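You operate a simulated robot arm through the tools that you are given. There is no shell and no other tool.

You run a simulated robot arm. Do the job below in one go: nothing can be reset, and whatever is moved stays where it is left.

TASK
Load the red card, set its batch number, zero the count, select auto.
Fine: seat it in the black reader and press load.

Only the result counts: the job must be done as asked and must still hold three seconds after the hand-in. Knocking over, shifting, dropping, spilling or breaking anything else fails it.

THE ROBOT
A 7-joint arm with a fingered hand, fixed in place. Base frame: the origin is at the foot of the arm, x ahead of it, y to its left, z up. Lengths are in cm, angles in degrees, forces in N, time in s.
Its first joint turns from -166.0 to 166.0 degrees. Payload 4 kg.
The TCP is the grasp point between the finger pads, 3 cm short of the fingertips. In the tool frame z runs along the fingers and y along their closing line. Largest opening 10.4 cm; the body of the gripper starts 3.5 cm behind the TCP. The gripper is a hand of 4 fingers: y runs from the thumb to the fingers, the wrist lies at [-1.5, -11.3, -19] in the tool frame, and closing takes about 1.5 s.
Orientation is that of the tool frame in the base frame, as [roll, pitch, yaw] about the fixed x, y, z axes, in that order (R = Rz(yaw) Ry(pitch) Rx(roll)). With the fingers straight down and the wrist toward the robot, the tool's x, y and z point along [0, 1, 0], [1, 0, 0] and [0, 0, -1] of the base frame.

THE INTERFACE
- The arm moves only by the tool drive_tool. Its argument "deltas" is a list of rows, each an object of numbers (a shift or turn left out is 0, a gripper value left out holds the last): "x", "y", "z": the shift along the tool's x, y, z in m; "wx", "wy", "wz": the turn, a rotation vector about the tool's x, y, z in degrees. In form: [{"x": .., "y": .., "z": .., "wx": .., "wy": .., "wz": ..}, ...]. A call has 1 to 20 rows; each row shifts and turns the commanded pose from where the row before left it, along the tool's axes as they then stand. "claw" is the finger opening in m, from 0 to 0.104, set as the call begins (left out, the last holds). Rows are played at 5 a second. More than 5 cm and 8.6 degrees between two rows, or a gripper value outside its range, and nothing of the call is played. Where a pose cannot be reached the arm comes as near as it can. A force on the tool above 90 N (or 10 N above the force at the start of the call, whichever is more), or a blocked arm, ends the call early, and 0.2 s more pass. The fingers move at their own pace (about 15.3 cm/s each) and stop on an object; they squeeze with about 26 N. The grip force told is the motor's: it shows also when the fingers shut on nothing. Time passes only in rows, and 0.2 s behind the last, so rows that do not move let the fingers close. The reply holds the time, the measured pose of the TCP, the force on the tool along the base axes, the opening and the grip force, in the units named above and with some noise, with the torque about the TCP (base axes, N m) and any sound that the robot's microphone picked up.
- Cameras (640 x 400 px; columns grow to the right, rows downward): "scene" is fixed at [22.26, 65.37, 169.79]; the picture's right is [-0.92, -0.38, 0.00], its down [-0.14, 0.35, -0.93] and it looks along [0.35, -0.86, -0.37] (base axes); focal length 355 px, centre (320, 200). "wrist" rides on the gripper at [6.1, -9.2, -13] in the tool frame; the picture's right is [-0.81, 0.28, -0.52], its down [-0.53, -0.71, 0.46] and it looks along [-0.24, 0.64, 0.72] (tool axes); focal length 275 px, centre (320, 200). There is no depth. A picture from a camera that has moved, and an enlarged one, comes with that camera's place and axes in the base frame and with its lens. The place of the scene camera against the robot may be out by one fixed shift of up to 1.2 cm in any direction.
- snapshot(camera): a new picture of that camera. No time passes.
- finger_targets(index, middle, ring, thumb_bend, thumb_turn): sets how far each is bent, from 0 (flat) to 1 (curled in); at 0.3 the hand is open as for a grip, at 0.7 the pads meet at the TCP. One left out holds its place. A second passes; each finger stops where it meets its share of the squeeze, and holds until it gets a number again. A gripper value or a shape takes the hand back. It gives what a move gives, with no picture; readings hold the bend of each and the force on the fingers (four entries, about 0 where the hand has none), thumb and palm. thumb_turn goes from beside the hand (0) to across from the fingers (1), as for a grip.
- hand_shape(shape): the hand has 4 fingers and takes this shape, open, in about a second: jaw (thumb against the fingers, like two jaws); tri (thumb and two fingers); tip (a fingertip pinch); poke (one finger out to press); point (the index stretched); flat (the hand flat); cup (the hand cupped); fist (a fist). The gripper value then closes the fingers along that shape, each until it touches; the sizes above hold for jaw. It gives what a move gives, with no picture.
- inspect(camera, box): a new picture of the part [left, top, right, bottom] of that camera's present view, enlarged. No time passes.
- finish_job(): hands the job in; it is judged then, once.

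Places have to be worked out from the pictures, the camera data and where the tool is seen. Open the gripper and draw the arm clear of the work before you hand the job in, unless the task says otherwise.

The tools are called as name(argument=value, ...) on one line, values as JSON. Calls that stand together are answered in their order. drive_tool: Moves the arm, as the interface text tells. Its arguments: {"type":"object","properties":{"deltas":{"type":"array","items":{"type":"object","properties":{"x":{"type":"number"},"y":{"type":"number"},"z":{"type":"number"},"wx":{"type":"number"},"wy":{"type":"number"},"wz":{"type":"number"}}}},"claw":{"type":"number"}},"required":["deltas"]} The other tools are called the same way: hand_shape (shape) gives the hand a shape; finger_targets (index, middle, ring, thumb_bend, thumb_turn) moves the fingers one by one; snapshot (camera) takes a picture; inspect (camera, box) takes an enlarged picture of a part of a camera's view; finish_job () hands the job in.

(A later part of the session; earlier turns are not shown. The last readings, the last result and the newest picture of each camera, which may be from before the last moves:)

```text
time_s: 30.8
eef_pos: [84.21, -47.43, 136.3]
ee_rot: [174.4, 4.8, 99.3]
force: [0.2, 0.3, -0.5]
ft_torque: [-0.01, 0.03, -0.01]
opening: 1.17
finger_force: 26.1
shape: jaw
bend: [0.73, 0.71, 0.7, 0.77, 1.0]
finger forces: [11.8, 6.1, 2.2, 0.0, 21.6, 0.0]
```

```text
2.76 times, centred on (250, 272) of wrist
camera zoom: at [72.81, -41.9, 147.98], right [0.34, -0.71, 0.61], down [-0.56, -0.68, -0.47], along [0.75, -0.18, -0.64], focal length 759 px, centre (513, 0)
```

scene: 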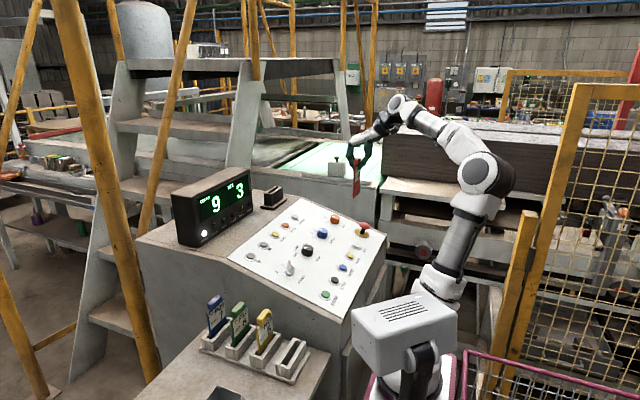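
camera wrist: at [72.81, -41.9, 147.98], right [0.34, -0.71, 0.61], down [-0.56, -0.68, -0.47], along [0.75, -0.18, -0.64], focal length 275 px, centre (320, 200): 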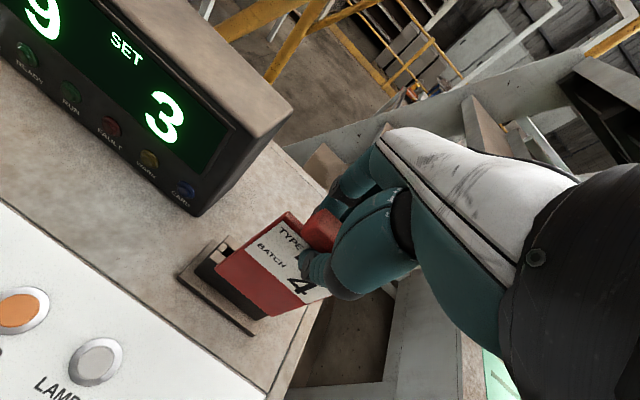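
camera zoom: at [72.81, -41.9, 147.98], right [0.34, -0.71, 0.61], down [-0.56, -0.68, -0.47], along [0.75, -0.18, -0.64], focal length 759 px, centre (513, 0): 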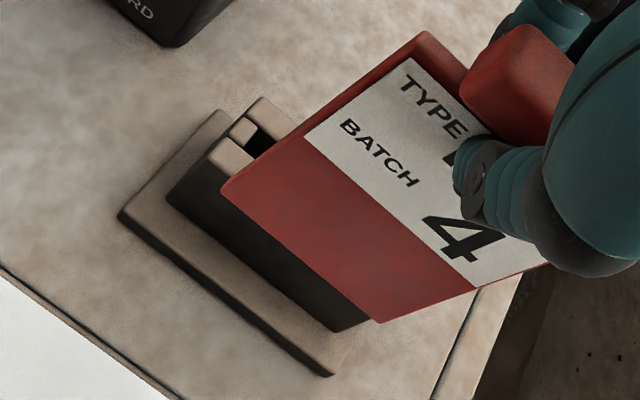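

Both cameras agree: card bottom centre ≈ [84.45, -47.14, 124.15], slot ≈ [88.0, -47.28, 121.2]. I move +3.55 cm in x, -0.14 in y and down 1.9 cm, leaving the card ~1 cm above the slot.

drive_tool(deltas=[{"x": -0.00136, "y": 0.0082, "z": 0.00568}, {"x": -0.00136, "y": 0.0082, "z": 0.00568}, {"x": -0.00136, "y": 0.0082, "z": 0.00568}, {"x": -0.00136, "y": 0.0082, "z": 0.00568}, {}, {}])

inspect(camera="scene", box=[250, 165, 310, 215])

inspect(camera="wrist", box=[170, 200, 330, 345])

```text
time_s: 32.2
eef_pos: [87.73, -47.55, 134.38]
ee_rot: [174.4, 4.9, 99.3]
force: [0.1, -0.2, -0.4]
ft_torque: [0.01, 0.0, 0.02]
opening: 1.16
finger_force: 25.9
shape: jaw
bend: [0.73, 0.71, 0.7, 0.77, 1.0]
finger forces: [11.8, 6.0, 2.2, 0.0, 21.7, 0.0]
```

```text
8.00 times, centred on (280, 190) of scene
camera zoom: at [22.26, 65.37, 169.79], right [-0.92, -0.38, 0.0], down [-0.14, 0.35, -0.93], along [0.35, -0.86, -0.37], focal length 2841 px, centre (640, 280)
```

zoom: 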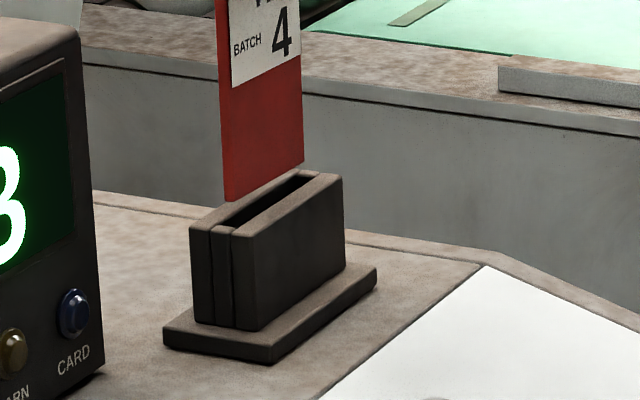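

```text
2.76 times, centred on (250, 272) of wrist
camera zoom: at [76.4, -42.02, 146.06], right [0.34, -0.71, 0.61], down [-0.56, -0.68, -0.47], along [0.75, -0.18, -0.64], focal length 759 px, centre (513, 0)
```

zoom: 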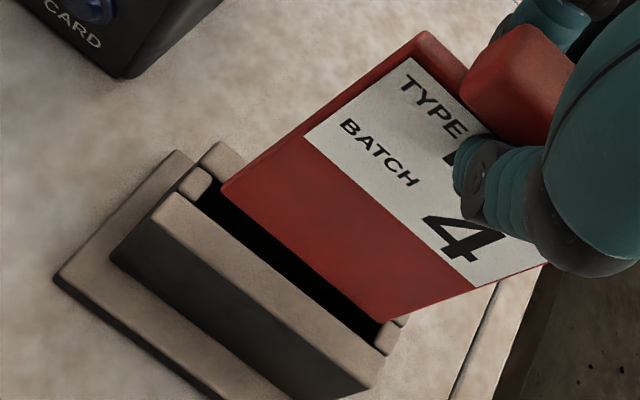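

The arm reached the position above the slot. I zoom in to verify the card's bottom edge falls inside the gap before lowering.

inspect(camera="wrist", box=[190, 240, 290, 340])

inspect(camera="scene", box=[258, 180, 298, 208])

```text
4.00 times, centred on (240, 290) of wrist
camera zoom: at [76.4, -42.02, 146.06], right [0.34, -0.71, 0.61], down [-0.56, -0.68, -0.47], along [0.75, -0.18, -0.64], focal length 1101 px, centre (640, -160)
```

zoom: 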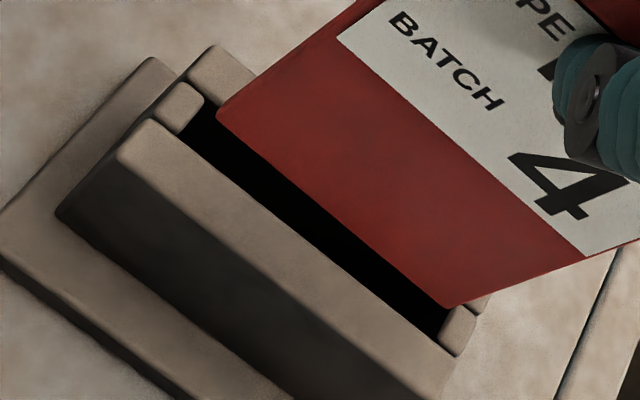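

```text
14.29 times, centred on (278, 194) of scene
camera zoom: at [22.26, 65.37, 169.79], right [-0.92, -0.38, 0.0], down [-0.14, 0.35, -0.93], along [0.35, -0.86, -0.37], focal length 5074 px, centre (920, 286)
```

zoom: 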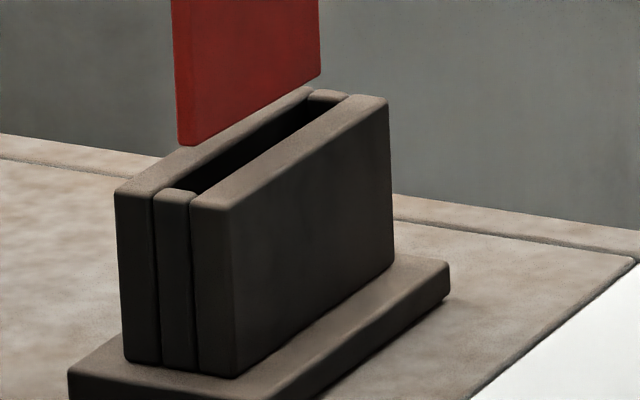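

Projected down, the card edge falls inside the slot with ~0.3 cm margin on every side and parallel to it. I lower it vertically 3.6 cm in small steps and check forces.

drive_tool(deltas=[{"x": 0.00035, "y": -0.00037, "z": 0.00397}, {"x": 0.00035, "y": -0.00037, "z": 0.00397}, {"x": 0.00035, "y": -0.00037, "z": 0.00397}, {"x": 0.00035, "y": -0.00037, "z": 0.00397}, {"x": 0.00035, "y": -0.00037, "z": 0.00397}, {"x": 0.00035, "y": -0.00037, "z": 0.00397}, {"x": 0.00035, "y": -0.00037, "z": 0.00397}, {}, {}])

inspect(camera="wrist", box=[190, 220, 310, 340])

inspect(camera="scene", box=[253, 165, 303, 213])

```text
time_s: 34.2
eef_pos: [87.78, -47.5, 131.7]
ee_rot: [174.5, 4.9, 99.4]
force: [0.4, 0.6, -0.4]
ft_torque: [-0.01, 0.01, 0.0]
opening: 1.16
finger_force: 26.0
shape: jaw
bend: [0.73, 0.71, 0.7, 0.77, 1.0]
finger forces: [11.8, 6.3, 2.1, 0.1, 21.7, 0.1]
```

```text
3.33 times, centred on (250, 280) of wrist
camera zoom: at [76.43, -42.08, 143.33], right [0.34, -0.71, 0.61], down [-0.56, -0.68, -0.47], along [0.75, -0.18, -0.64], focal length 918 px, centre (553, -67)
```

zoom: 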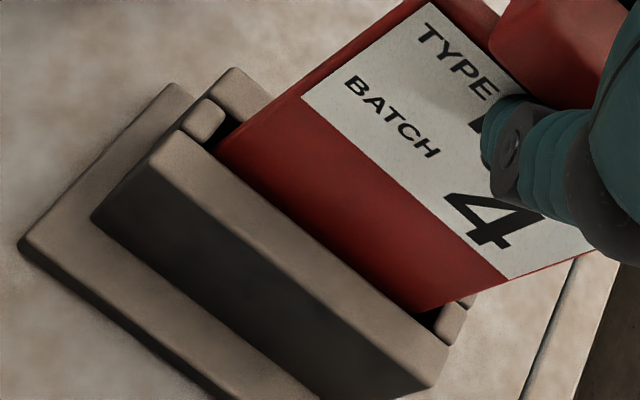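

```text
8.33 times, centred on (278, 189) of scene
camera zoom: at [22.26, 65.37, 169.79], right [-0.92, -0.38, 0.0], down [-0.14, 0.35, -0.93], along [0.35, -0.86, -0.37], focal length 2960 px, centre (670, 292)
```

zoom: 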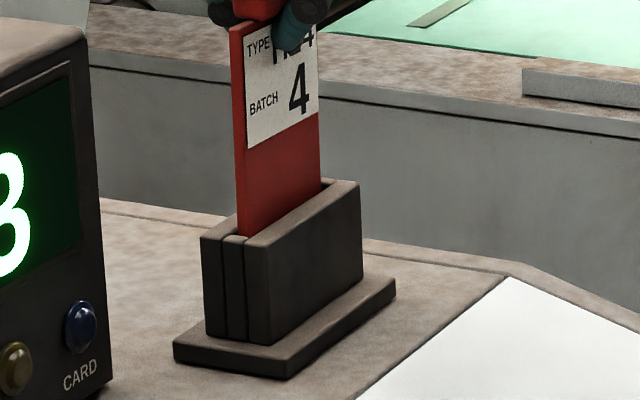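

The card has entered the slot cleanly with no side force. I keep lowering in small steps until it meets the floor.

drive_tool(deltas=[{"x": 0.00026, "y": -0.00028, "z": 0.00298}, {"x": 0.00026, "y": -0.00028, "z": 0.00298}, {"x": 0.00026, "y": -0.00028, "z": 0.00298}, {"x": 0.00026, "y": -0.00028, "z": 0.00298}, {"x": 0.00026, "y": -0.00028, "z": 0.00298}, {}, {}])

inspect(camera="scene", box=[253, 165, 303, 213])

```text
time_s: 35.8
eef_pos: [87.85, -47.73, 130.18]
ee_rot: [174.6, 4.9, 99.4]
force: [0.2, 0.0, -1.1]
ft_torque: [-0.01, 0.0, 0.02]
opening: 1.17
finger_force: 26.2
shape: jaw
bend: [0.73, 0.71, 0.7, 0.77, 1.0]
finger forces: [11.9, 6.3, 2.0, 0.1, 21.7, 0.1]
```

```text
8.33 times, centred on (278, 189) of scene
camera zoom: at [22.26, 65.37, 169.79], right [-0.92, -0.38, 0.0], down [-0.14, 0.35, -0.93], along [0.35, -0.86, -0.37], focal length 2960 px, centre (670, 292)
```

zoom: 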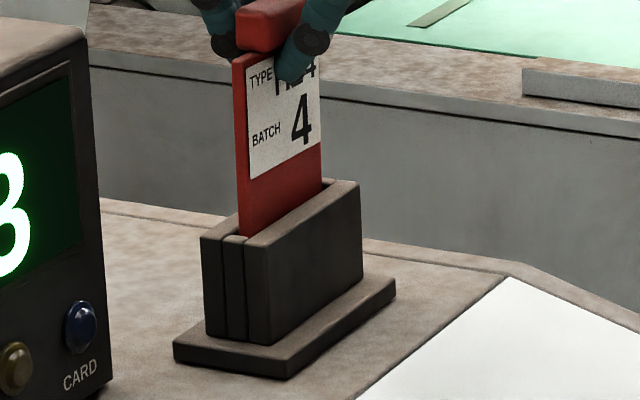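

Still no contact force at about 3.2 cm deep. I continue in 2 mm steps.

drive_tool(deltas=[{"x": 0.00017, "y": -0.00019, "z": 0.00198}, {"x": 0.00017, "y": -0.00019, "z": 0.00198}, {"x": 0.00017, "y": -0.00019, "z": 0.00198}, {"x": 0.00017, "y": -0.00019, "z": 0.00198}, {}])

inspect(camera="scene", box=[223, 155, 303, 213])

```text
time_s: 37.0
eef_pos: [88.03, -47.51, 129.36]
ee_rot: [174.4, 4.9, 99.3]
force: [0.1, -1.5, 0.0]
ft_torque: [0.01, 0.01, 0.01]
opening: 1.14
finger_force: 25.5
shape: jaw
bend: [0.73, 0.71, 0.7, 0.77, 1.0]
finger forces: [11.8, 6.3, 2.0, 0.0, 21.7, 0.0]
```

```text
6.90 times, centred on (263, 184) of scene
camera zoom: at [22.26, 65.37, 169.79], right [-0.92, -0.38, 0.0], down [-0.14, 0.35, -0.93], along [0.35, -0.86, -0.37], focal length 2449 px, centre (713, 310)
```

zoom: 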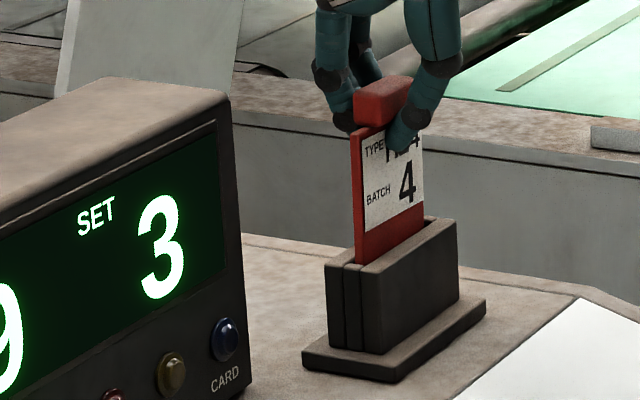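

About 4 cm deep and still free; the CARD lamp is not lit yet. I continue 8 mm more.

drive_tool(deltas=[{"x": 0.00017, "y": -0.00019, "z": 0.00198}, {"x": 0.00017, "y": -0.00019, "z": 0.00198}, {"x": 0.00017, "y": -0.00019, "z": 0.00198}, {"x": 0.00017, "y": -0.00019, "z": 0.00198}, {}])

inspect(camera="scene", box=[223, 155, 303, 213])

```text
time_s: 38.2
eef_pos: [87.62, -47.57, 128.53]
ee_rot: [174.5, 5.0, 99.3]
force: [-0.8, 0.4, 3.5]
ft_torque: [-0.01, 0.0, 0.04]
opening: 1.17
finger_force: 26.5
shape: jaw
bend: [0.73, 0.71, 0.7, 0.78, 1.0]
finger forces: [11.9, 6.7, 1.7, 0.0, 22.1, 0.1]
```

```text
6.90 times, centred on (263, 184) of scene
camera zoom: at [22.26, 65.37, 169.79], right [-0.92, -0.38, 0.0], down [-0.14, 0.35, -0.93], along [0.35, -0.86, -0.37], focal length 2449 px, centre (713, 310)
```

zoom: 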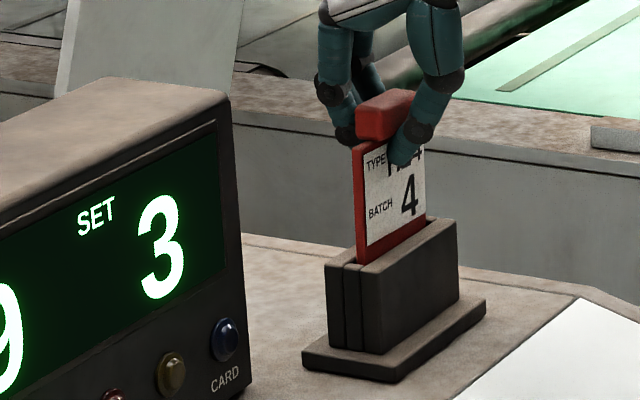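

A +3.5 N upward force shows the card meeting the floor. I press a few more millimetres to be sure it is fully seated.

drive_tool(deltas=[{"x": 0.00017, "y": -0.00019, "z": 0.00198}, {}, {}])

inspect(camera="scene", box=[223, 155, 303, 213])

inspect(camera="wrist", box=[150, 140, 330, 330])

```text
time_s: 39.0
eef_pos: [87.78, -47.64, 128.51]
ee_rot: [174.4, 5.0, 99.2]
force: [-0.7, 3.7, 13.4]
ft_torque: [0.02, 0.0, 0.04]
opening: 1.23
finger_force: 26.0
shape: jaw
bend: [0.73, 0.71, 0.7, 0.79, 1.0]
finger forces: [12.4, 7.5, 1.3, 0.0, 23.1, 0.0]
```

```text
6.90 times, centred on (263, 184) of scene
camera zoom: at [22.26, 65.37, 169.79], right [-0.92, -0.38, 0.0], down [-0.14, 0.35, -0.93], along [0.35, -0.86, -0.37], focal length 2449 px, centre (713, 310)
```

zoom: 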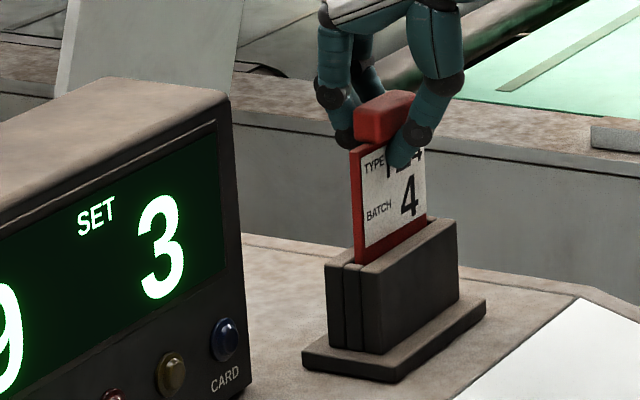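

```text
2.11 times, centred on (240, 235) of wrist
camera zoom: at [76.34, -42.04, 140.01], right [0.34, -0.71, 0.61], down [-0.56, -0.68, -0.47], along [0.75, -0.18, -0.64], focal length 580 px, centre (488, 126)
```

zoom: 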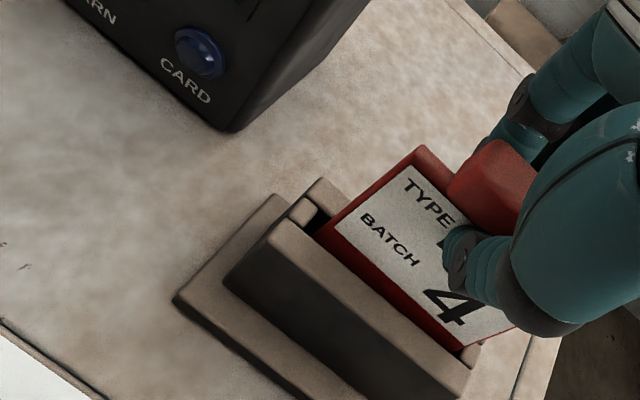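

The card is on the slot floor (13 N reaction, no further travel). I ease off a millimetre, open the hand fully and check that the card stays put.

drive_tool(deltas=[{"x": -0.0002, "y": 0.0002, "z": -0.002}, {}])

drive_tool(deltas=[{}, {}, {}, {}, {}, {}, {}, {}], claw=0.104)

inspect(camera="scene", box=[223, 145, 313, 213])

snapshot(camera="wrist")

```text
time_s: 39.6
eef_pos: [87.68, -47.6, 128.55]
ee_rot: [174.7, 4.9, 99.3]
force: [0.2, 1.0, 6.2]
ft_torque: [-0.06, -0.01, 0.01]
opening: 1.24
finger_force: 26.0
shape: jaw
bend: [0.73, 0.71, 0.7, 0.78, 1.0]
finger forces: [12.9, 7.0, 1.5, 0.1, 23.0, 0.1]
```

```text
time_s: 41.4
eef_pos: [87.86, -47.58, 128.48]
ee_rot: [174.5, 4.9, 99.3]
force: [-0.4, 0.6, 0.3]
ft_torque: [0.02, -0.02, 0.02]
opening: 10.36
finger_force: 0.0
shape: jaw
bend: [0.3, 0.3, 0.3, 0.3, 0.98]
finger forces: [0.1, 0.1, 0.1, 0.0, 0.1, 0.0]
```

```text
5.88 times, centred on (268, 179) of scene
camera zoom: at [22.26, 65.37, 169.79], right [-0.92, -0.38, 0.0], down [-0.14, 0.35, -0.93], along [0.35, -0.86, -0.37], focal length 2089 px, centre (626, 324)
```

zoom: 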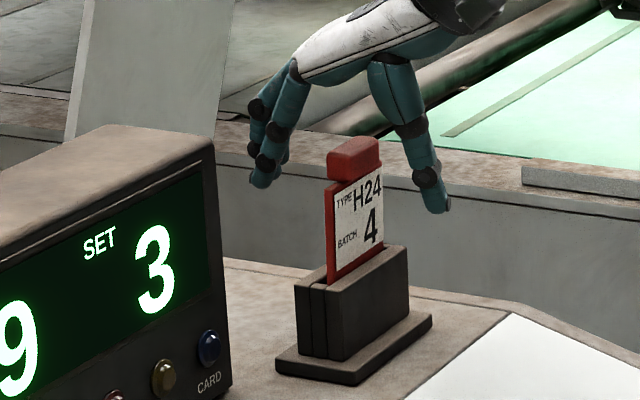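

```text
taken
camera wrist: at [76.37, -42.08, 140.11], right [0.34, -0.71, 0.61], down [-0.56, -0.68, -0.47], along [0.75, -0.18, -0.64], focal length 275 px, centre (320, 200)
```

wrist: 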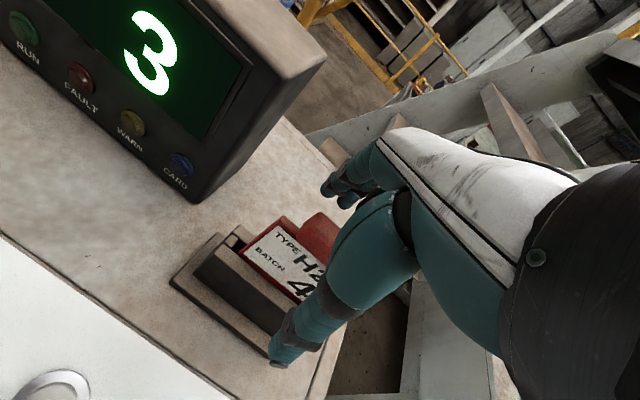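

The card stands upright and free in the reader. I withdraw straight up, then back in -x, clear of the handle, and restore the vertical hand orientation.

drive_tool(deltas=[{"x": -0.0017, "y": 0.0019, "z": -0.0198}, {"x": -0.0017, "y": 0.0019, "z": -0.0198}, {"x": -0.0017, "y": 0.0019, "z": -0.0198}, {"x": -0.0001, "y": -0.0079, "z": -0.0209}, {"x": -0.0001, "y": -0.0079, "z": -0.0209}, {}])

inspect(camera="scene", box=[223, 115, 333, 213])

```text
time_s: 42.8
eef_pos: [85.55, -47.65, 138.44]
ee_rot: [174.5, 5.0, 99.3]
force: [-0.1, -0.6, -0.6]
ft_torque: [0.0, 0.01, 0.0]
opening: 10.38
finger_force: 0.1
shape: jaw
bend: [0.3, 0.3, 0.3, 0.3, 0.98]
finger forces: [0.1, 0.0, 0.1, 0.0, 0.1, 0.0]
```

```text
4.08 times, centred on (278, 164) of scene
camera zoom: at [22.26, 65.37, 169.79], right [-0.92, -0.38, 0.0], down [-0.14, 0.35, -0.93], along [0.35, -0.86, -0.37], focal length 1450 px, centre (491, 347)
```

zoom: 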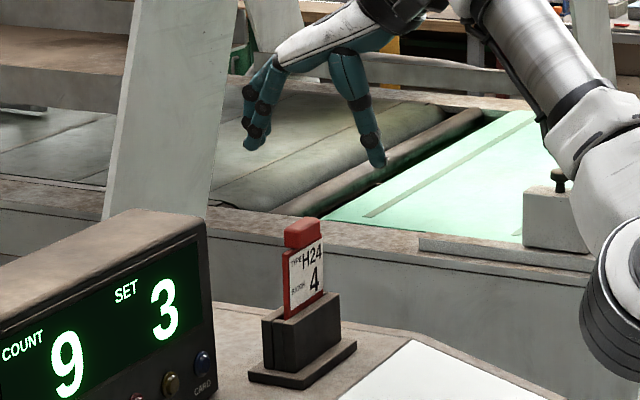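

The fingers are clear above the card. I move back 20 cm in -x, then undo the hand rotation.

drive_tool(deltas=[{"x": 0.0048, "y": -0.0295, "z": -0.0032}, {"x": 0.0064, "y": -0.0393, "z": -0.0043}, {"x": 0.0064, "y": -0.0393, "z": -0.0043}, {"x": 0.0064, "y": -0.0393, "z": -0.0043}, {"x": 0.0064, "y": -0.0393, "z": -0.0043}, {"wx": -0.8}, {"wx": 1.7, "wy": 1.1, "wz": 2.4}, {"wx": 1.7, "wy": 1.1, "wz": 2.4}, {"wx": 1.7, "wy": 1.1, "wz": 2.4}, {"wx": 1.6, "wy": 1.1, "wz": 2.4}, {}])

hand_shape(shape="poke")

snapshot(camera="wrist")

snapshot(camera="scene")

```text
time_s: 45.2
eef_pos: [66.83, -47.79, 138.54]
ee_rot: [-180.0, 0.0, 90.1]
force: [0.0, 0.5, -0.2]
ft_torque: [0.03, -0.02, 0.01]
opening: 10.39
finger_force: 0.1
shape: jaw
bend: [0.3, 0.3, 0.3, 0.3, 0.98]
finger forces: [0.0, 0.0, 0.0, 0.0, 0.1, 0.0]
```

```text
time_s: 46.1
eef_pos: [66.88, -47.59, 138.56]
ee_rot: [-180.0, 0.0, 90.0]
force: [-0.4, -0.2, 0.3]
ft_torque: [0.03, 0.0, 0.02]
opening: 0.0
finger_force: 0.1
shape: poke
bend: [0.7, 0.7, 0.99, 1.0, 1.0]
finger forces: [0.0, 0.0, 0.0, 0.0, 0.0, 0.0]
```

```text
taken
camera wrist: at [57.68, -41.37, 151.6], right [0.28, -0.81, 0.52], down [-0.71, -0.53, -0.46], along [0.64, -0.24, -0.72], focal length 275 px, centre (320, 200)
```

wrist: 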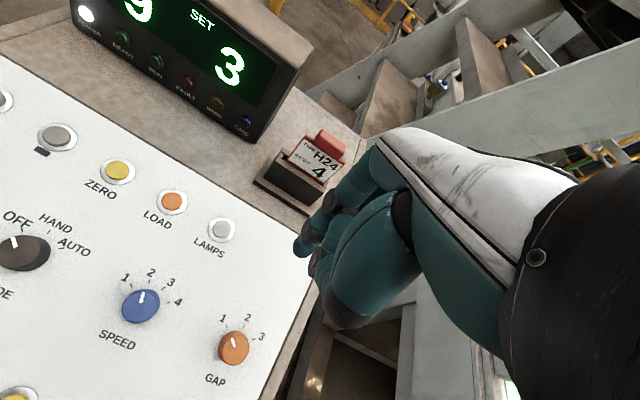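

```text
taken
```

scene: 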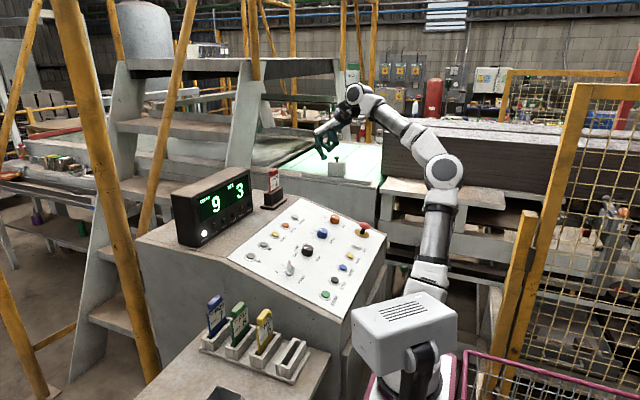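

I zoom in on the poke shape to see where the pressing fingertip is.

inspect(camera="wrist", box=[260, 160, 420, 340])

inspect(camera="scene", box=[295, 75, 375, 175])

```text
2.22 times, centred on (340, 250) of wrist
camera zoom: at [57.68, -41.37, 151.6], right [0.28, -0.81, 0.52], down [-0.71, -0.53, -0.46], along [0.64, -0.24, -0.72], focal length 612 px, centre (276, 89)
```

zoom: 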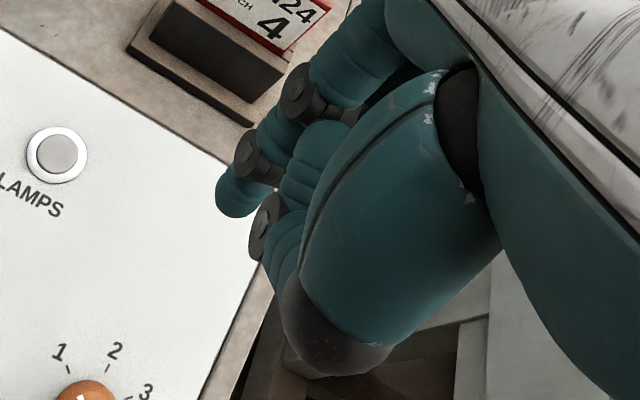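

```text
4.00 times, centred on (335, 125) of scene
camera zoom: at [22.26, 65.37, 169.79], right [-0.92, -0.38, 0.0], down [-0.14, 0.35, -0.93], along [0.35, -0.86, -0.37], focal length 1421 px, centre (260, 500)
```

zoom: 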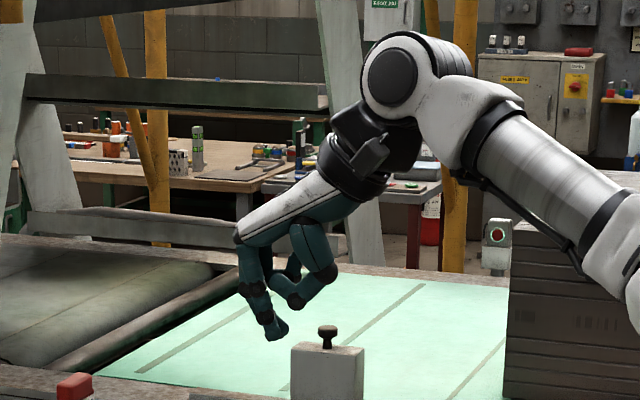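

The bends may still be settling, so I idle a moment and re-read.

drive_tool(deltas=[{}, {}, {}, {}, {}])

inspect(camera="scene", box=[315, 120, 345, 165])

inspect(camera="wrist", box=[280, 180, 400, 300])

```text
time_s: 47.3
eef_pos: [66.88, -47.65, 138.39]
ee_rot: [-180.0, 0.0, 90.0]
force: [0.4, -0.9, 0.1]
ft_torque: [0.03, 0.0, -0.03]
opening: 0.02
finger_force: 0.0
shape: poke
bend: [0.7, 0.7, 0.99, 1.0, 1.0]
finger forces: [0.0, 0.1, 0.0, 0.0, 0.0, 0.0]
```

```text
8.89 times, centred on (330, 142) of scene
camera zoom: at [22.26, 65.37, 169.79], right [-0.92, -0.38, 0.0], down [-0.14, 0.35, -0.93], along [0.35, -0.86, -0.37], focal length 3157 px, centre (231, 711)
```

zoom: 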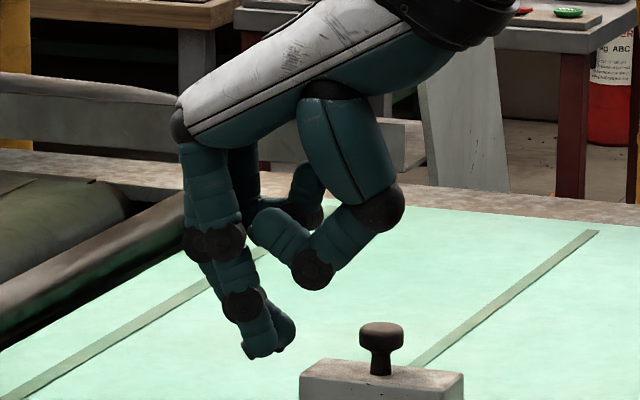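

```text
3.33 times, centred on (340, 240) of wrist
camera zoom: at [57.68, -41.37, 151.6], right [0.28, -0.81, 0.52], down [-0.71, -0.53, -0.46], along [0.64, -0.24, -0.72], focal length 918 px, centre (253, 67)
```

zoom: 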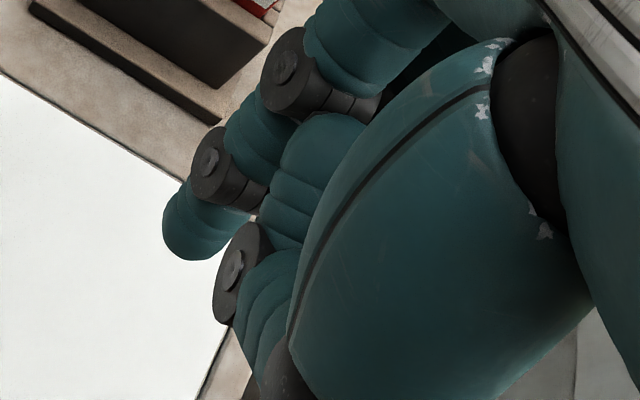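

Index and middle are both extended side by side. I'd rather press with the index alone, so I curl the middle in too and then check the tip location.

finger_targets(index=0.7, middle=1.0, ring=1.0, thumb_bend=1.0, thumb_turn=1.0)

inspect(camera="scene", box=[315, 120, 345, 165])

inspect(camera="wrist", box=[280, 180, 400, 300])

```text
time_s: 48.3
eef_pos: [66.85, -47.74, 138.42]
ee_rot: [180.0, 0.0, 90.0]
force: [0.2, 0.0, -0.1]
ft_torque: [-0.03, 0.0, -0.02]
opening: 2.36
finger_force: 0.0
shape: fingers
bend: [0.33, 1.0, 1.0, 1.0, 1.0]
finger forces: [0.0, 0.0, 0.0, 0.1, 0.0, 0.1]
```

```text
8.89 times, centred on (330, 142) of scene
camera zoom: at [22.26, 65.37, 169.79], right [-0.92, -0.38, 0.0], down [-0.14, 0.35, -0.93], along [0.35, -0.86, -0.37], focal length 3157 px, centre (231, 711)
```

zoom: 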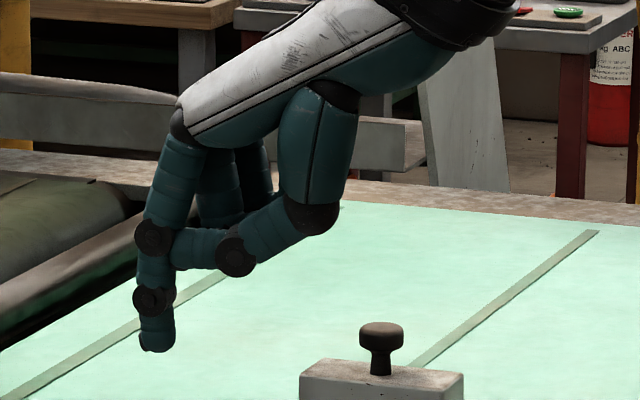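

```text
3.33 times, centred on (340, 240) of wrist
camera zoom: at [57.68, -41.37, 151.6], right [0.28, -0.81, 0.52], down [-0.71, -0.53, -0.46], along [0.64, -0.24, -0.72], focal length 918 px, centre (253, 67)
```

zoom: 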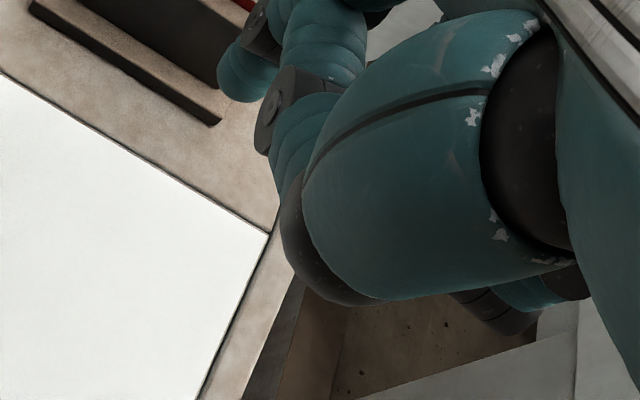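

The thumb got in the index's way (index only at 0.33), so I go back to the built-in poke shape with index and middle together and use the midpoint of the two tips.

hand_shape(shape="poke")

drive_tool(deltas=[{}, {}, {}, {}])

inspect(camera="scene", box=[315, 120, 345, 165])

inspect(camera="wrist", box=[240, 180, 400, 300])

```text
time_s: 49.2
eef_pos: [66.72, -47.71, 138.27]
ee_rot: [180.0, -0.1, 90.1]
force: [0.8, 0.1, 0.0]
ft_torque: [0.02, -0.01, 0.0]
opening: 0.0
finger_force: 0.0
shape: poke
bend: [0.7, 0.7, 0.99, 1.0, 1.0]
finger forces: [0.0, 0.1, 0.0, 0.1, 0.0, 0.0]
```

```text
time_s: 50.2
eef_pos: [66.77, -47.66, 138.4]
ee_rot: [180.0, 0.0, 90.0]
force: [0.3, -0.7, -0.3]
ft_torque: [0.01, 0.0, 0.02]
opening: 0.0
finger_force: 0.1
shape: poke
bend: [0.7, 0.7, 0.99, 1.0, 1.0]
finger forces: [0.0, 0.0, 0.0, 0.1, 0.1, 0.0]
```

```text
8.89 times, centred on (330, 142) of scene
camera zoom: at [22.26, 65.37, 169.79], right [-0.92, -0.38, 0.0], down [-0.14, 0.35, -0.93], along [0.35, -0.86, -0.37], focal length 3157 px, centre (231, 711)
```

zoom: 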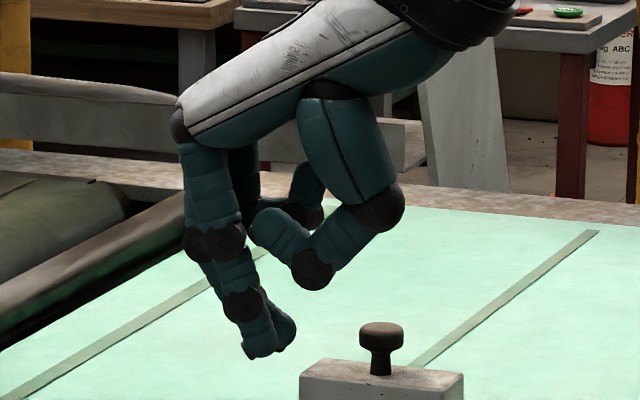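

```text
3.33 times, centred on (320, 240) of wrist
camera zoom: at [57.68, -41.37, 151.6], right [0.28, -0.81, 0.52], down [-0.71, -0.53, -0.46], along [0.64, -0.24, -0.72], focal length 918 px, centre (320, 67)
```

zoom: 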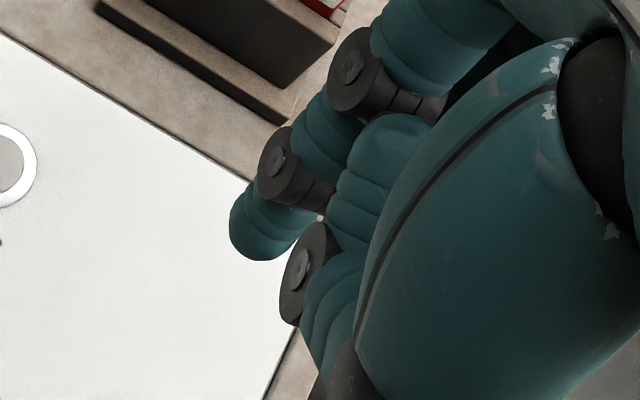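

The two tips lie symmetrically about the TCP line (about ±1 cm in y), 2.6–3 cm below it, so aiming the TCP at a button centre works. Now I zoom on the buttons from here to triangulate LOAD and its row.

inspect(camera="wrist", box=[0, 100, 260, 300])

```text
2.00 times, centred on (130, 200) of wrist
camera zoom: at [57.68, -41.37, 151.6], right [0.28, -0.81, 0.52], down [-0.71, -0.53, -0.46], along [0.64, -0.24, -0.72], focal length 551 px, centre (700, 200)
```

zoom: 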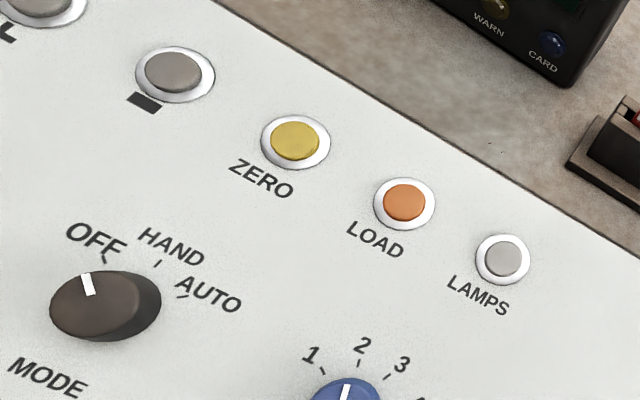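

Multiple views put LOAD's cap at ≈ [76.1, -34.15, 114.1], ZERO at y≈-26.7, "-" at -19.2, "+" at -11.75, panel sloping ~15°. I tilt the hand 15° so the fingers point along the panel normal, and move above LOAD.

drive_tool(deltas=[{"wx": -5}, {"wx": -5}, {"wx": -5}, {"x": 0.0338}, {"x": 0.0338}, {"x": 0.0338}, {"x": 0.0338}, {"y": 0.0066, "z": 0.03}, {"y": 0.0066, "z": 0.03}, {"y": 0.0066, "z": 0.03}, {"y": 0.0066, "z": 0.03}, {"y": 0.0066, "z": 0.015}, {}, {}])

snapshot(camera="wrist")

inspect(camera="scene", box=[235, 165, 355, 265])

```text
time_s: 53.2
eef_pos: [73.36, -34.21, 126.33]
ee_rot: [165.0, 0.0, 90.0]
force: [0.5, 0.1, 1.6]
ft_torque: [0.0, 0.03, -0.03]
opening: 0.02
finger_force: 0.1
shape: poke
bend: [0.7, 0.7, 0.99, 1.0, 1.0]
finger forces: [0.1, 0.1, 0.1, 0.0, 0.0, 0.0]
```

```text
taken
camera wrist: at [61.13, -27.88, 136.65], right [0.13, -0.81, 0.57], down [-0.57, -0.53, -0.62], along [0.81, -0.24, -0.53], focal length 275 px, centre (320, 200)
```

wrist: 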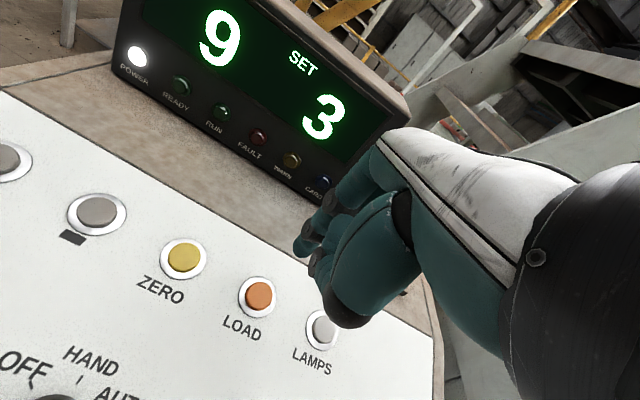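

```text
4.00 times, centred on (295, 215) of scene
camera zoom: at [22.26, 65.37, 169.79], right [-0.92, -0.38, 0.0], down [-0.14, 0.35, -0.93], along [0.35, -0.86, -0.37], focal length 1421 px, centre (420, 140)
```

zoom: 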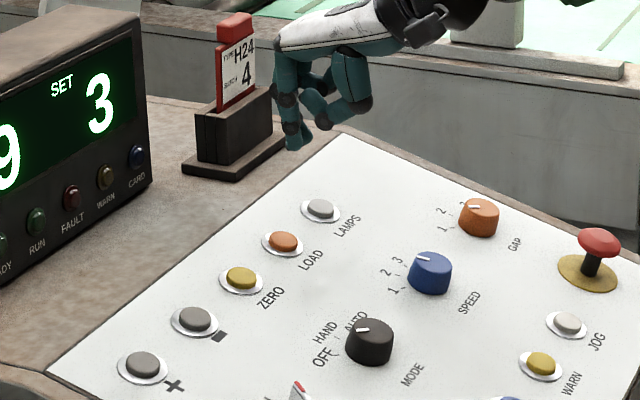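

The tool is lined up over LOAD within a few mm (LOAD re-measured at [76.0, -34.2, 114.1]). I trim 0.5 cm and approach along the panel normal to ~1.5 cm above the cap.

drive_tool(deltas=[{"y": -0.005, "x": -0.0015, "z": 0.02}, {"z": 0.02}, {"z": 0.02}, {"z": 0.015}, {"z": 0.007}, {}, {}])

snapshot(camera="wrist")

inspect(camera="scene", box=[265, 185, 325, 235])

```text
time_s: 54.8
eef_pos: [75.07, -34.22, 117.98]
ee_rot: [165.0, 0.0, 90.1]
force: [0.1, 0.8, -0.1]
ft_torque: [-0.02, 0.0, -0.01]
opening: 0.0
finger_force: 0.1
shape: poke
bend: [0.7, 0.7, 0.99, 1.0, 1.0]
finger forces: [0.0, 0.0, 0.0, 0.0, 0.0, 0.0]
```

```text
taken
camera wrist: at [62.83, -27.96, 128.4], right [0.13, -0.81, 0.57], down [-0.57, -0.53, -0.62], along [0.81, -0.24, -0.53], focal length 275 px, centre (320, 200)
```

wrist: 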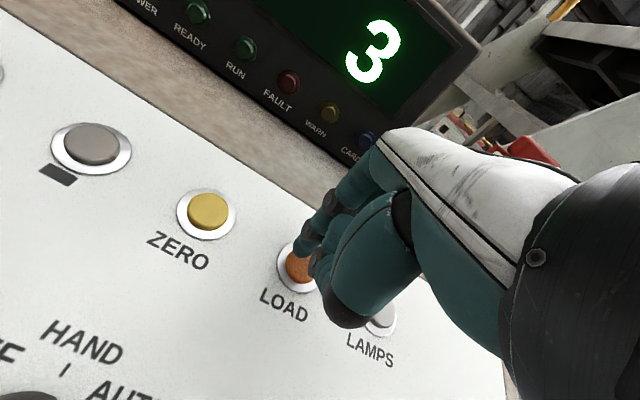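

```text
8.00 times, centred on (295, 210) of scene
camera zoom: at [22.26, 65.37, 169.79], right [-0.92, -0.38, 0.0], down [-0.14, 0.35, -0.93], along [0.35, -0.86, -0.37], focal length 2841 px, centre (520, 120)
```

zoom: 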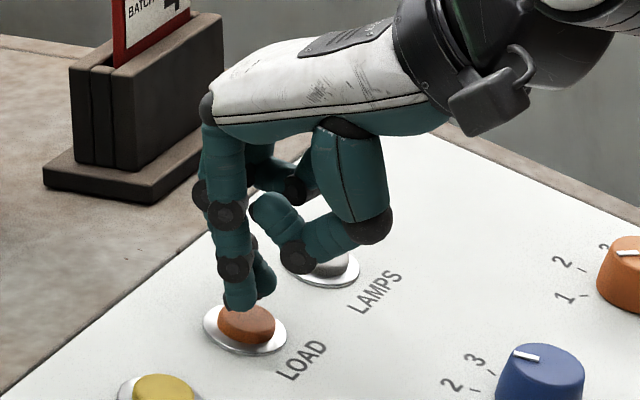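

The two tips hover ~1 cm over the LOAD cap, centred. I press along the normal in small steps while watching force and sound.

drive_tool(deltas=[{"z": 0.003}, {"z": 0.003}, {"z": 0.003}, {}])

inspect(camera="scene", box=[265, 185, 325, 235])

```text
time_s: 55.8
eef_pos: [75.26, -34.36, 117.31]
ee_rot: [165.0, 0.0, 90.0]
force: [0.7, 0.6, 0.5]
ft_torque: [-0.01, 0.01, -0.02]
opening: 0.01
finger_force: 0.0
shape: poke
bend: [0.7, 0.7, 0.99, 1.0, 1.0]
finger forces: [0.0, 0.8, 0.1, 0.0, 0.0, 0.1]
```

```text
8.00 times, centred on (295, 210) of scene
camera zoom: at [22.26, 65.37, 169.79], right [-0.92, -0.38, 0.0], down [-0.14, 0.35, -0.93], along [0.35, -0.86, -0.37], focal length 2841 px, centre (520, 120)
```

zoom: 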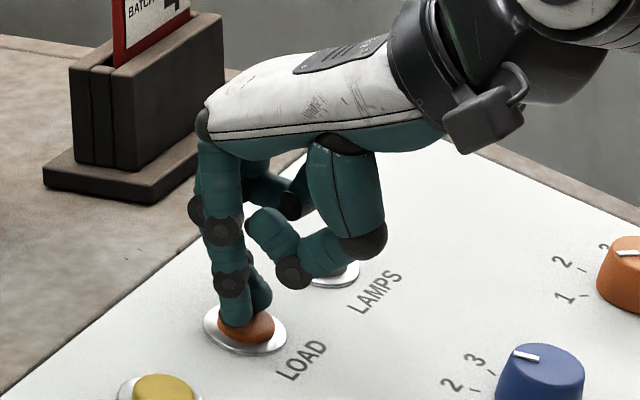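

The middle fingertip just touches (0.8 N). I press further.

drive_tool(deltas=[{"z": 0.002}, {"z": 0.002}, {}])

inspect(camera="wrist", box=[100, 0, 480, 240])

```text
time_s: 56.6
eef_pos: [75.38, -34.23, 116.96]
ee_rot: [165.1, 0.0, 90.0]
force: [-1.5, -1.3, 6.0]
ft_torque: [-0.1, -0.01, -0.03]
opening: 0.0
finger_force: 0.2
shape: poke
bend: [0.7, 0.7, 0.99, 1.0, 1.0]
finger forces: [0.0, 5.3, 0.1, 0.0, 0.0, 0.0]
heard: click
```

```text
1.67 times, centred on (290, 120) of wrist
camera zoom: at [63.17, -27.98, 127.29], right [0.13, -0.81, 0.57], down [-0.57, -0.53, -0.62], along [0.81, -0.24, -0.53], focal length 459 px, centre (370, 333)
```

zoom: 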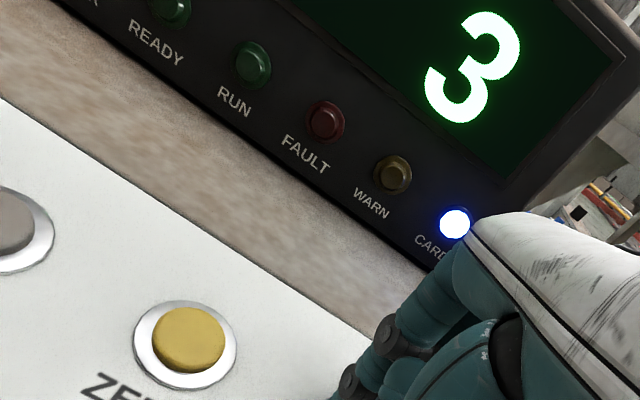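

Click heard and the CARD lamp lit: the card is loaded. I lift off 4 cm along the normal and slide over to "+" at y≈-11.75.

drive_tool(deltas=[{"z": -0.01}, {"z": -0.02}, {"z": -0.015}, {"x": 0.03}, {"x": 0.04}, {"x": 0.04}, {"x": 0.04}, {"x": 0.04}, {"x": 0.0348}, {}, {}])

snapshot(camera="wrist")

inspect(camera="scene", box=[165, 160, 345, 290])

```text
time_s: 59.0
eef_pos: [74.37, -11.94, 121.47]
ee_rot: [165.0, 0.0, 90.0]
force: [-0.4, -0.2, 0.3]
ft_torque: [-0.02, 0.0, -0.01]
opening: 0.0
finger_force: 0.1
shape: poke
bend: [0.7, 0.7, 0.99, 1.0, 1.0]
finger forces: [0.0, 0.0, 0.0, 0.0, 0.0, 0.1]
```

```text
taken
camera wrist: at [62.18, -5.55, 131.8], right [0.13, -0.81, 0.57], down [-0.57, -0.53, -0.62], along [0.81, -0.24, -0.53], focal length 275 px, centre (320, 200)
```

wrist: 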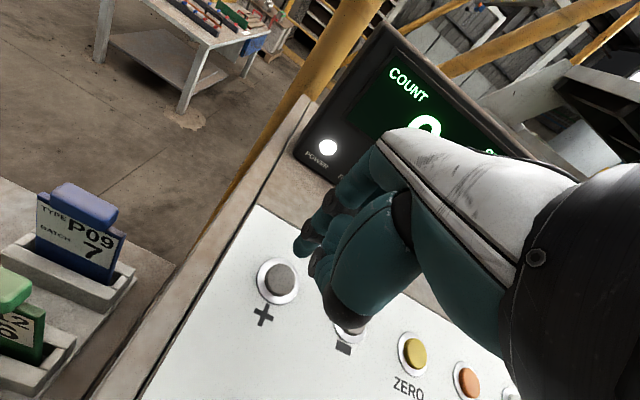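

```text
3.08 times, centred on (255, 225) of scene
camera zoom: at [22.26, 65.37, 169.79], right [-0.92, -0.38, 0.0], down [-0.14, 0.35, -0.93], along [0.35, -0.86, -0.37], focal length 1093 px, centre (520, 123)
```

zoom: 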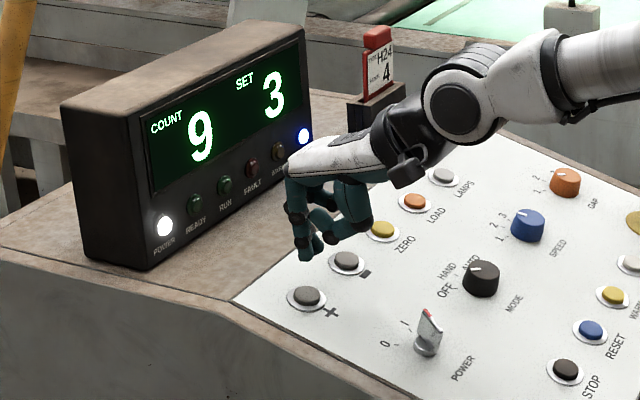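

"+" re-measured at [75.9, -11.8, 114.1], right under the tool. Since the middle fingertip does the pressing, I shift 0.5 cm toward +y and press.

drive_tool(deltas=[{"x": 0.005, "z": 0.015}, {"z": 0.015}, {"z": 0.008}, {"z": 0.002}, {"z": 0.002}, {}])

inspect(camera="scene", box=[165, 160, 345, 290])

```text
time_s: 60.4
eef_pos: [75.25, -11.41, 117.25]
ee_rot: [165.0, 0.1, 89.9]
force: [0.6, -0.6, 0.8]
ft_torque: [-0.01, 0.0, -0.04]
opening: 0.01
finger_force: 0.0
shape: poke
bend: [0.7, 0.7, 0.99, 1.0, 1.0]
finger forces: [0.0, 0.9, 0.0, 0.0, 0.1, 0.0]
```

```text
3.08 times, centred on (255, 225) of scene
camera zoom: at [22.26, 65.37, 169.79], right [-0.92, -0.38, 0.0], down [-0.14, 0.35, -0.93], along [0.35, -0.86, -0.37], focal length 1093 px, centre (520, 123)
```

zoom: 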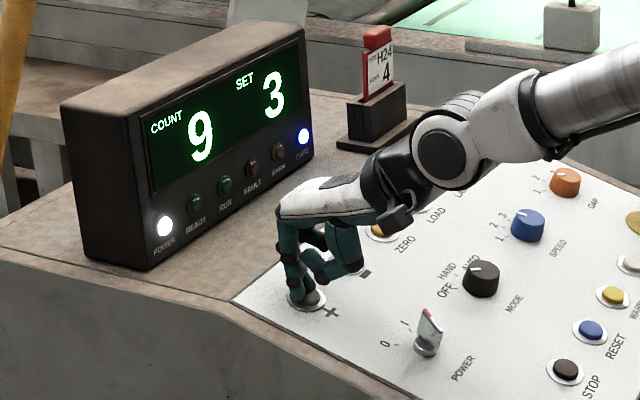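

Just touching (0.9 N). I press another 4 mm to get the click.

drive_tool(deltas=[{"z": 0.002}, {"z": 0.002}, {}])

inspect(camera="scene", box=[165, 160, 345, 290])

```text
time_s: 61.2
eef_pos: [75.4, -11.27, 116.84]
ee_rot: [164.9, 0.1, 90.0]
force: [1.0, -0.4, 9.0]
ft_torque: [-0.17, -0.04, 0.03]
opening: 0.03
finger_force: 0.0
shape: poke
bend: [0.7, 0.7, 0.99, 1.0, 1.0]
finger forces: [0.1, 8.1, 0.1, 0.1, 0.0, 0.0]
heard: click
```

```text
3.08 times, centred on (255, 225) of scene
camera zoom: at [22.26, 65.37, 169.79], right [-0.92, -0.38, 0.0], down [-0.14, 0.35, -0.93], along [0.35, -0.86, -0.37], focal length 1093 px, centre (520, 123)
```

zoom: 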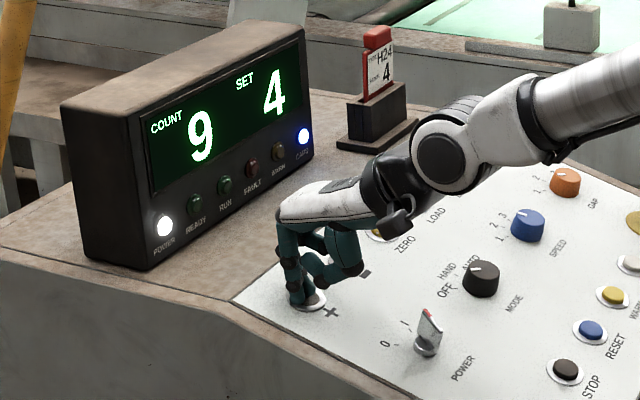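

SET now reads 4. I lift off and move 15 cm to ZERO (y≈-26.7), keeping the same small +y trim, then press.

drive_tool(deltas=[{"z": -0.01}, {"z": -0.02}, {"z": -0.012}, {"x": -0.03}, {"x": -0.04}, {"x": -0.04}, {"x": -0.0395}, {}, {"z": 0.015}, {"z": 0.015}, {"z": 0.006}, {}])

inspect(camera="scene", box=[165, 160, 345, 290])

inspect(camera="scene", box=[255, 190, 315, 240])

```text
time_s: 63.8
eef_pos: [75.23, -26.34, 117.56]
ee_rot: [165.1, 0.0, 90.0]
force: [-0.6, 0.4, -0.2]
ft_torque: [-0.01, 0.02, 0.02]
opening: 0.0
finger_force: 0.1
shape: poke
bend: [0.7, 0.7, 0.99, 1.0, 1.0]
finger forces: [0.1, 0.0, 0.0, 0.1, 0.1, 0.0]
```

```text
3.08 times, centred on (255, 225) of scene
camera zoom: at [22.26, 65.37, 169.79], right [-0.92, -0.38, 0.0], down [-0.14, 0.35, -0.93], along [0.35, -0.86, -0.37], focal length 1093 px, centre (520, 123)
```

zoom: 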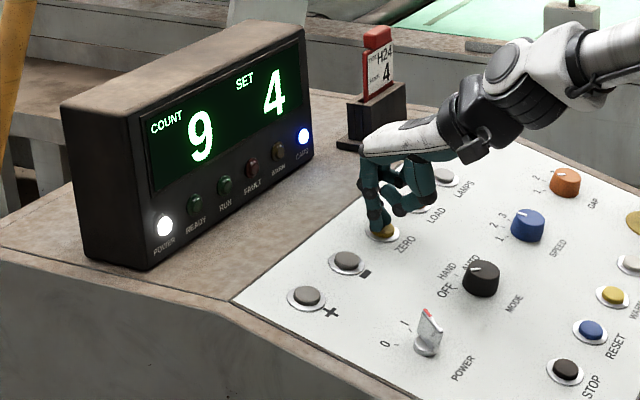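

```text
8.00 times, centred on (285, 215) of scene
camera zoom: at [22.26, 65.37, 169.79], right [-0.92, -0.38, 0.0], down [-0.14, 0.35, -0.93], along [0.35, -0.86, -0.37], focal length 2841 px, centre (600, 80)
```

zoom: 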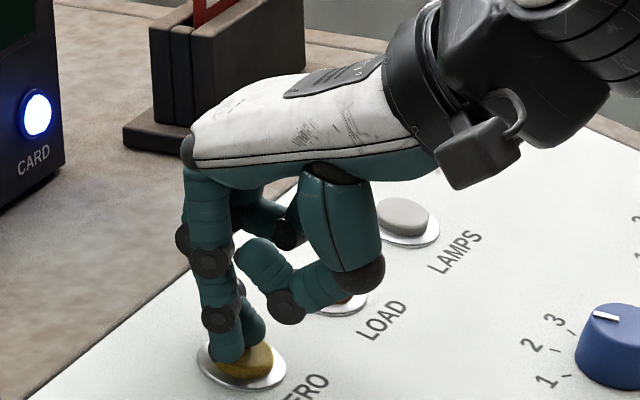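

The tips are on the ZERO cap, nearly in contact. I press 6 mm further.

drive_tool(deltas=[{"z": 0.002}, {"z": 0.002}, {"z": 0.002}, {}])

inspect(camera="scene", box=[165, 160, 345, 290])

```text
time_s: 64.8
eef_pos: [75.46, -26.39, 117.0]
ee_rot: [165.0, 0.0, 90.0]
force: [0.0, 0.9, 4.5]
ft_torque: [-0.09, -0.06, -0.03]
opening: 0.0
finger_force: 0.3
shape: poke
bend: [0.7, 0.7, 0.99, 1.0, 1.0]
finger forces: [0.0, 5.2, 0.1, 0.0, 0.0, 0.1]
heard: click
```

```text
3.08 times, centred on (255, 225) of scene
camera zoom: at [22.26, 65.37, 169.79], right [-0.92, -0.38, 0.0], down [-0.14, 0.35, -0.93], along [0.35, -0.86, -0.37], focal length 1093 px, centre (520, 123)
```

zoom: 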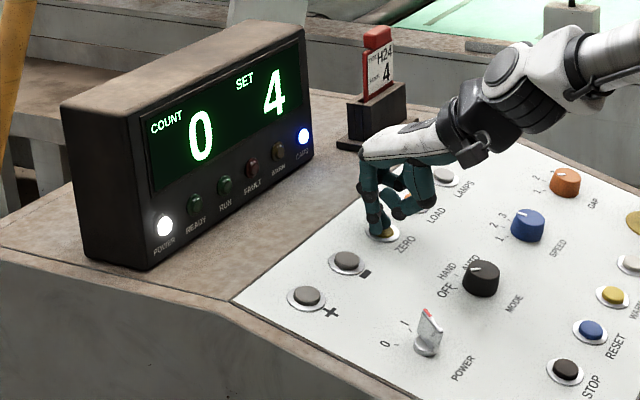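

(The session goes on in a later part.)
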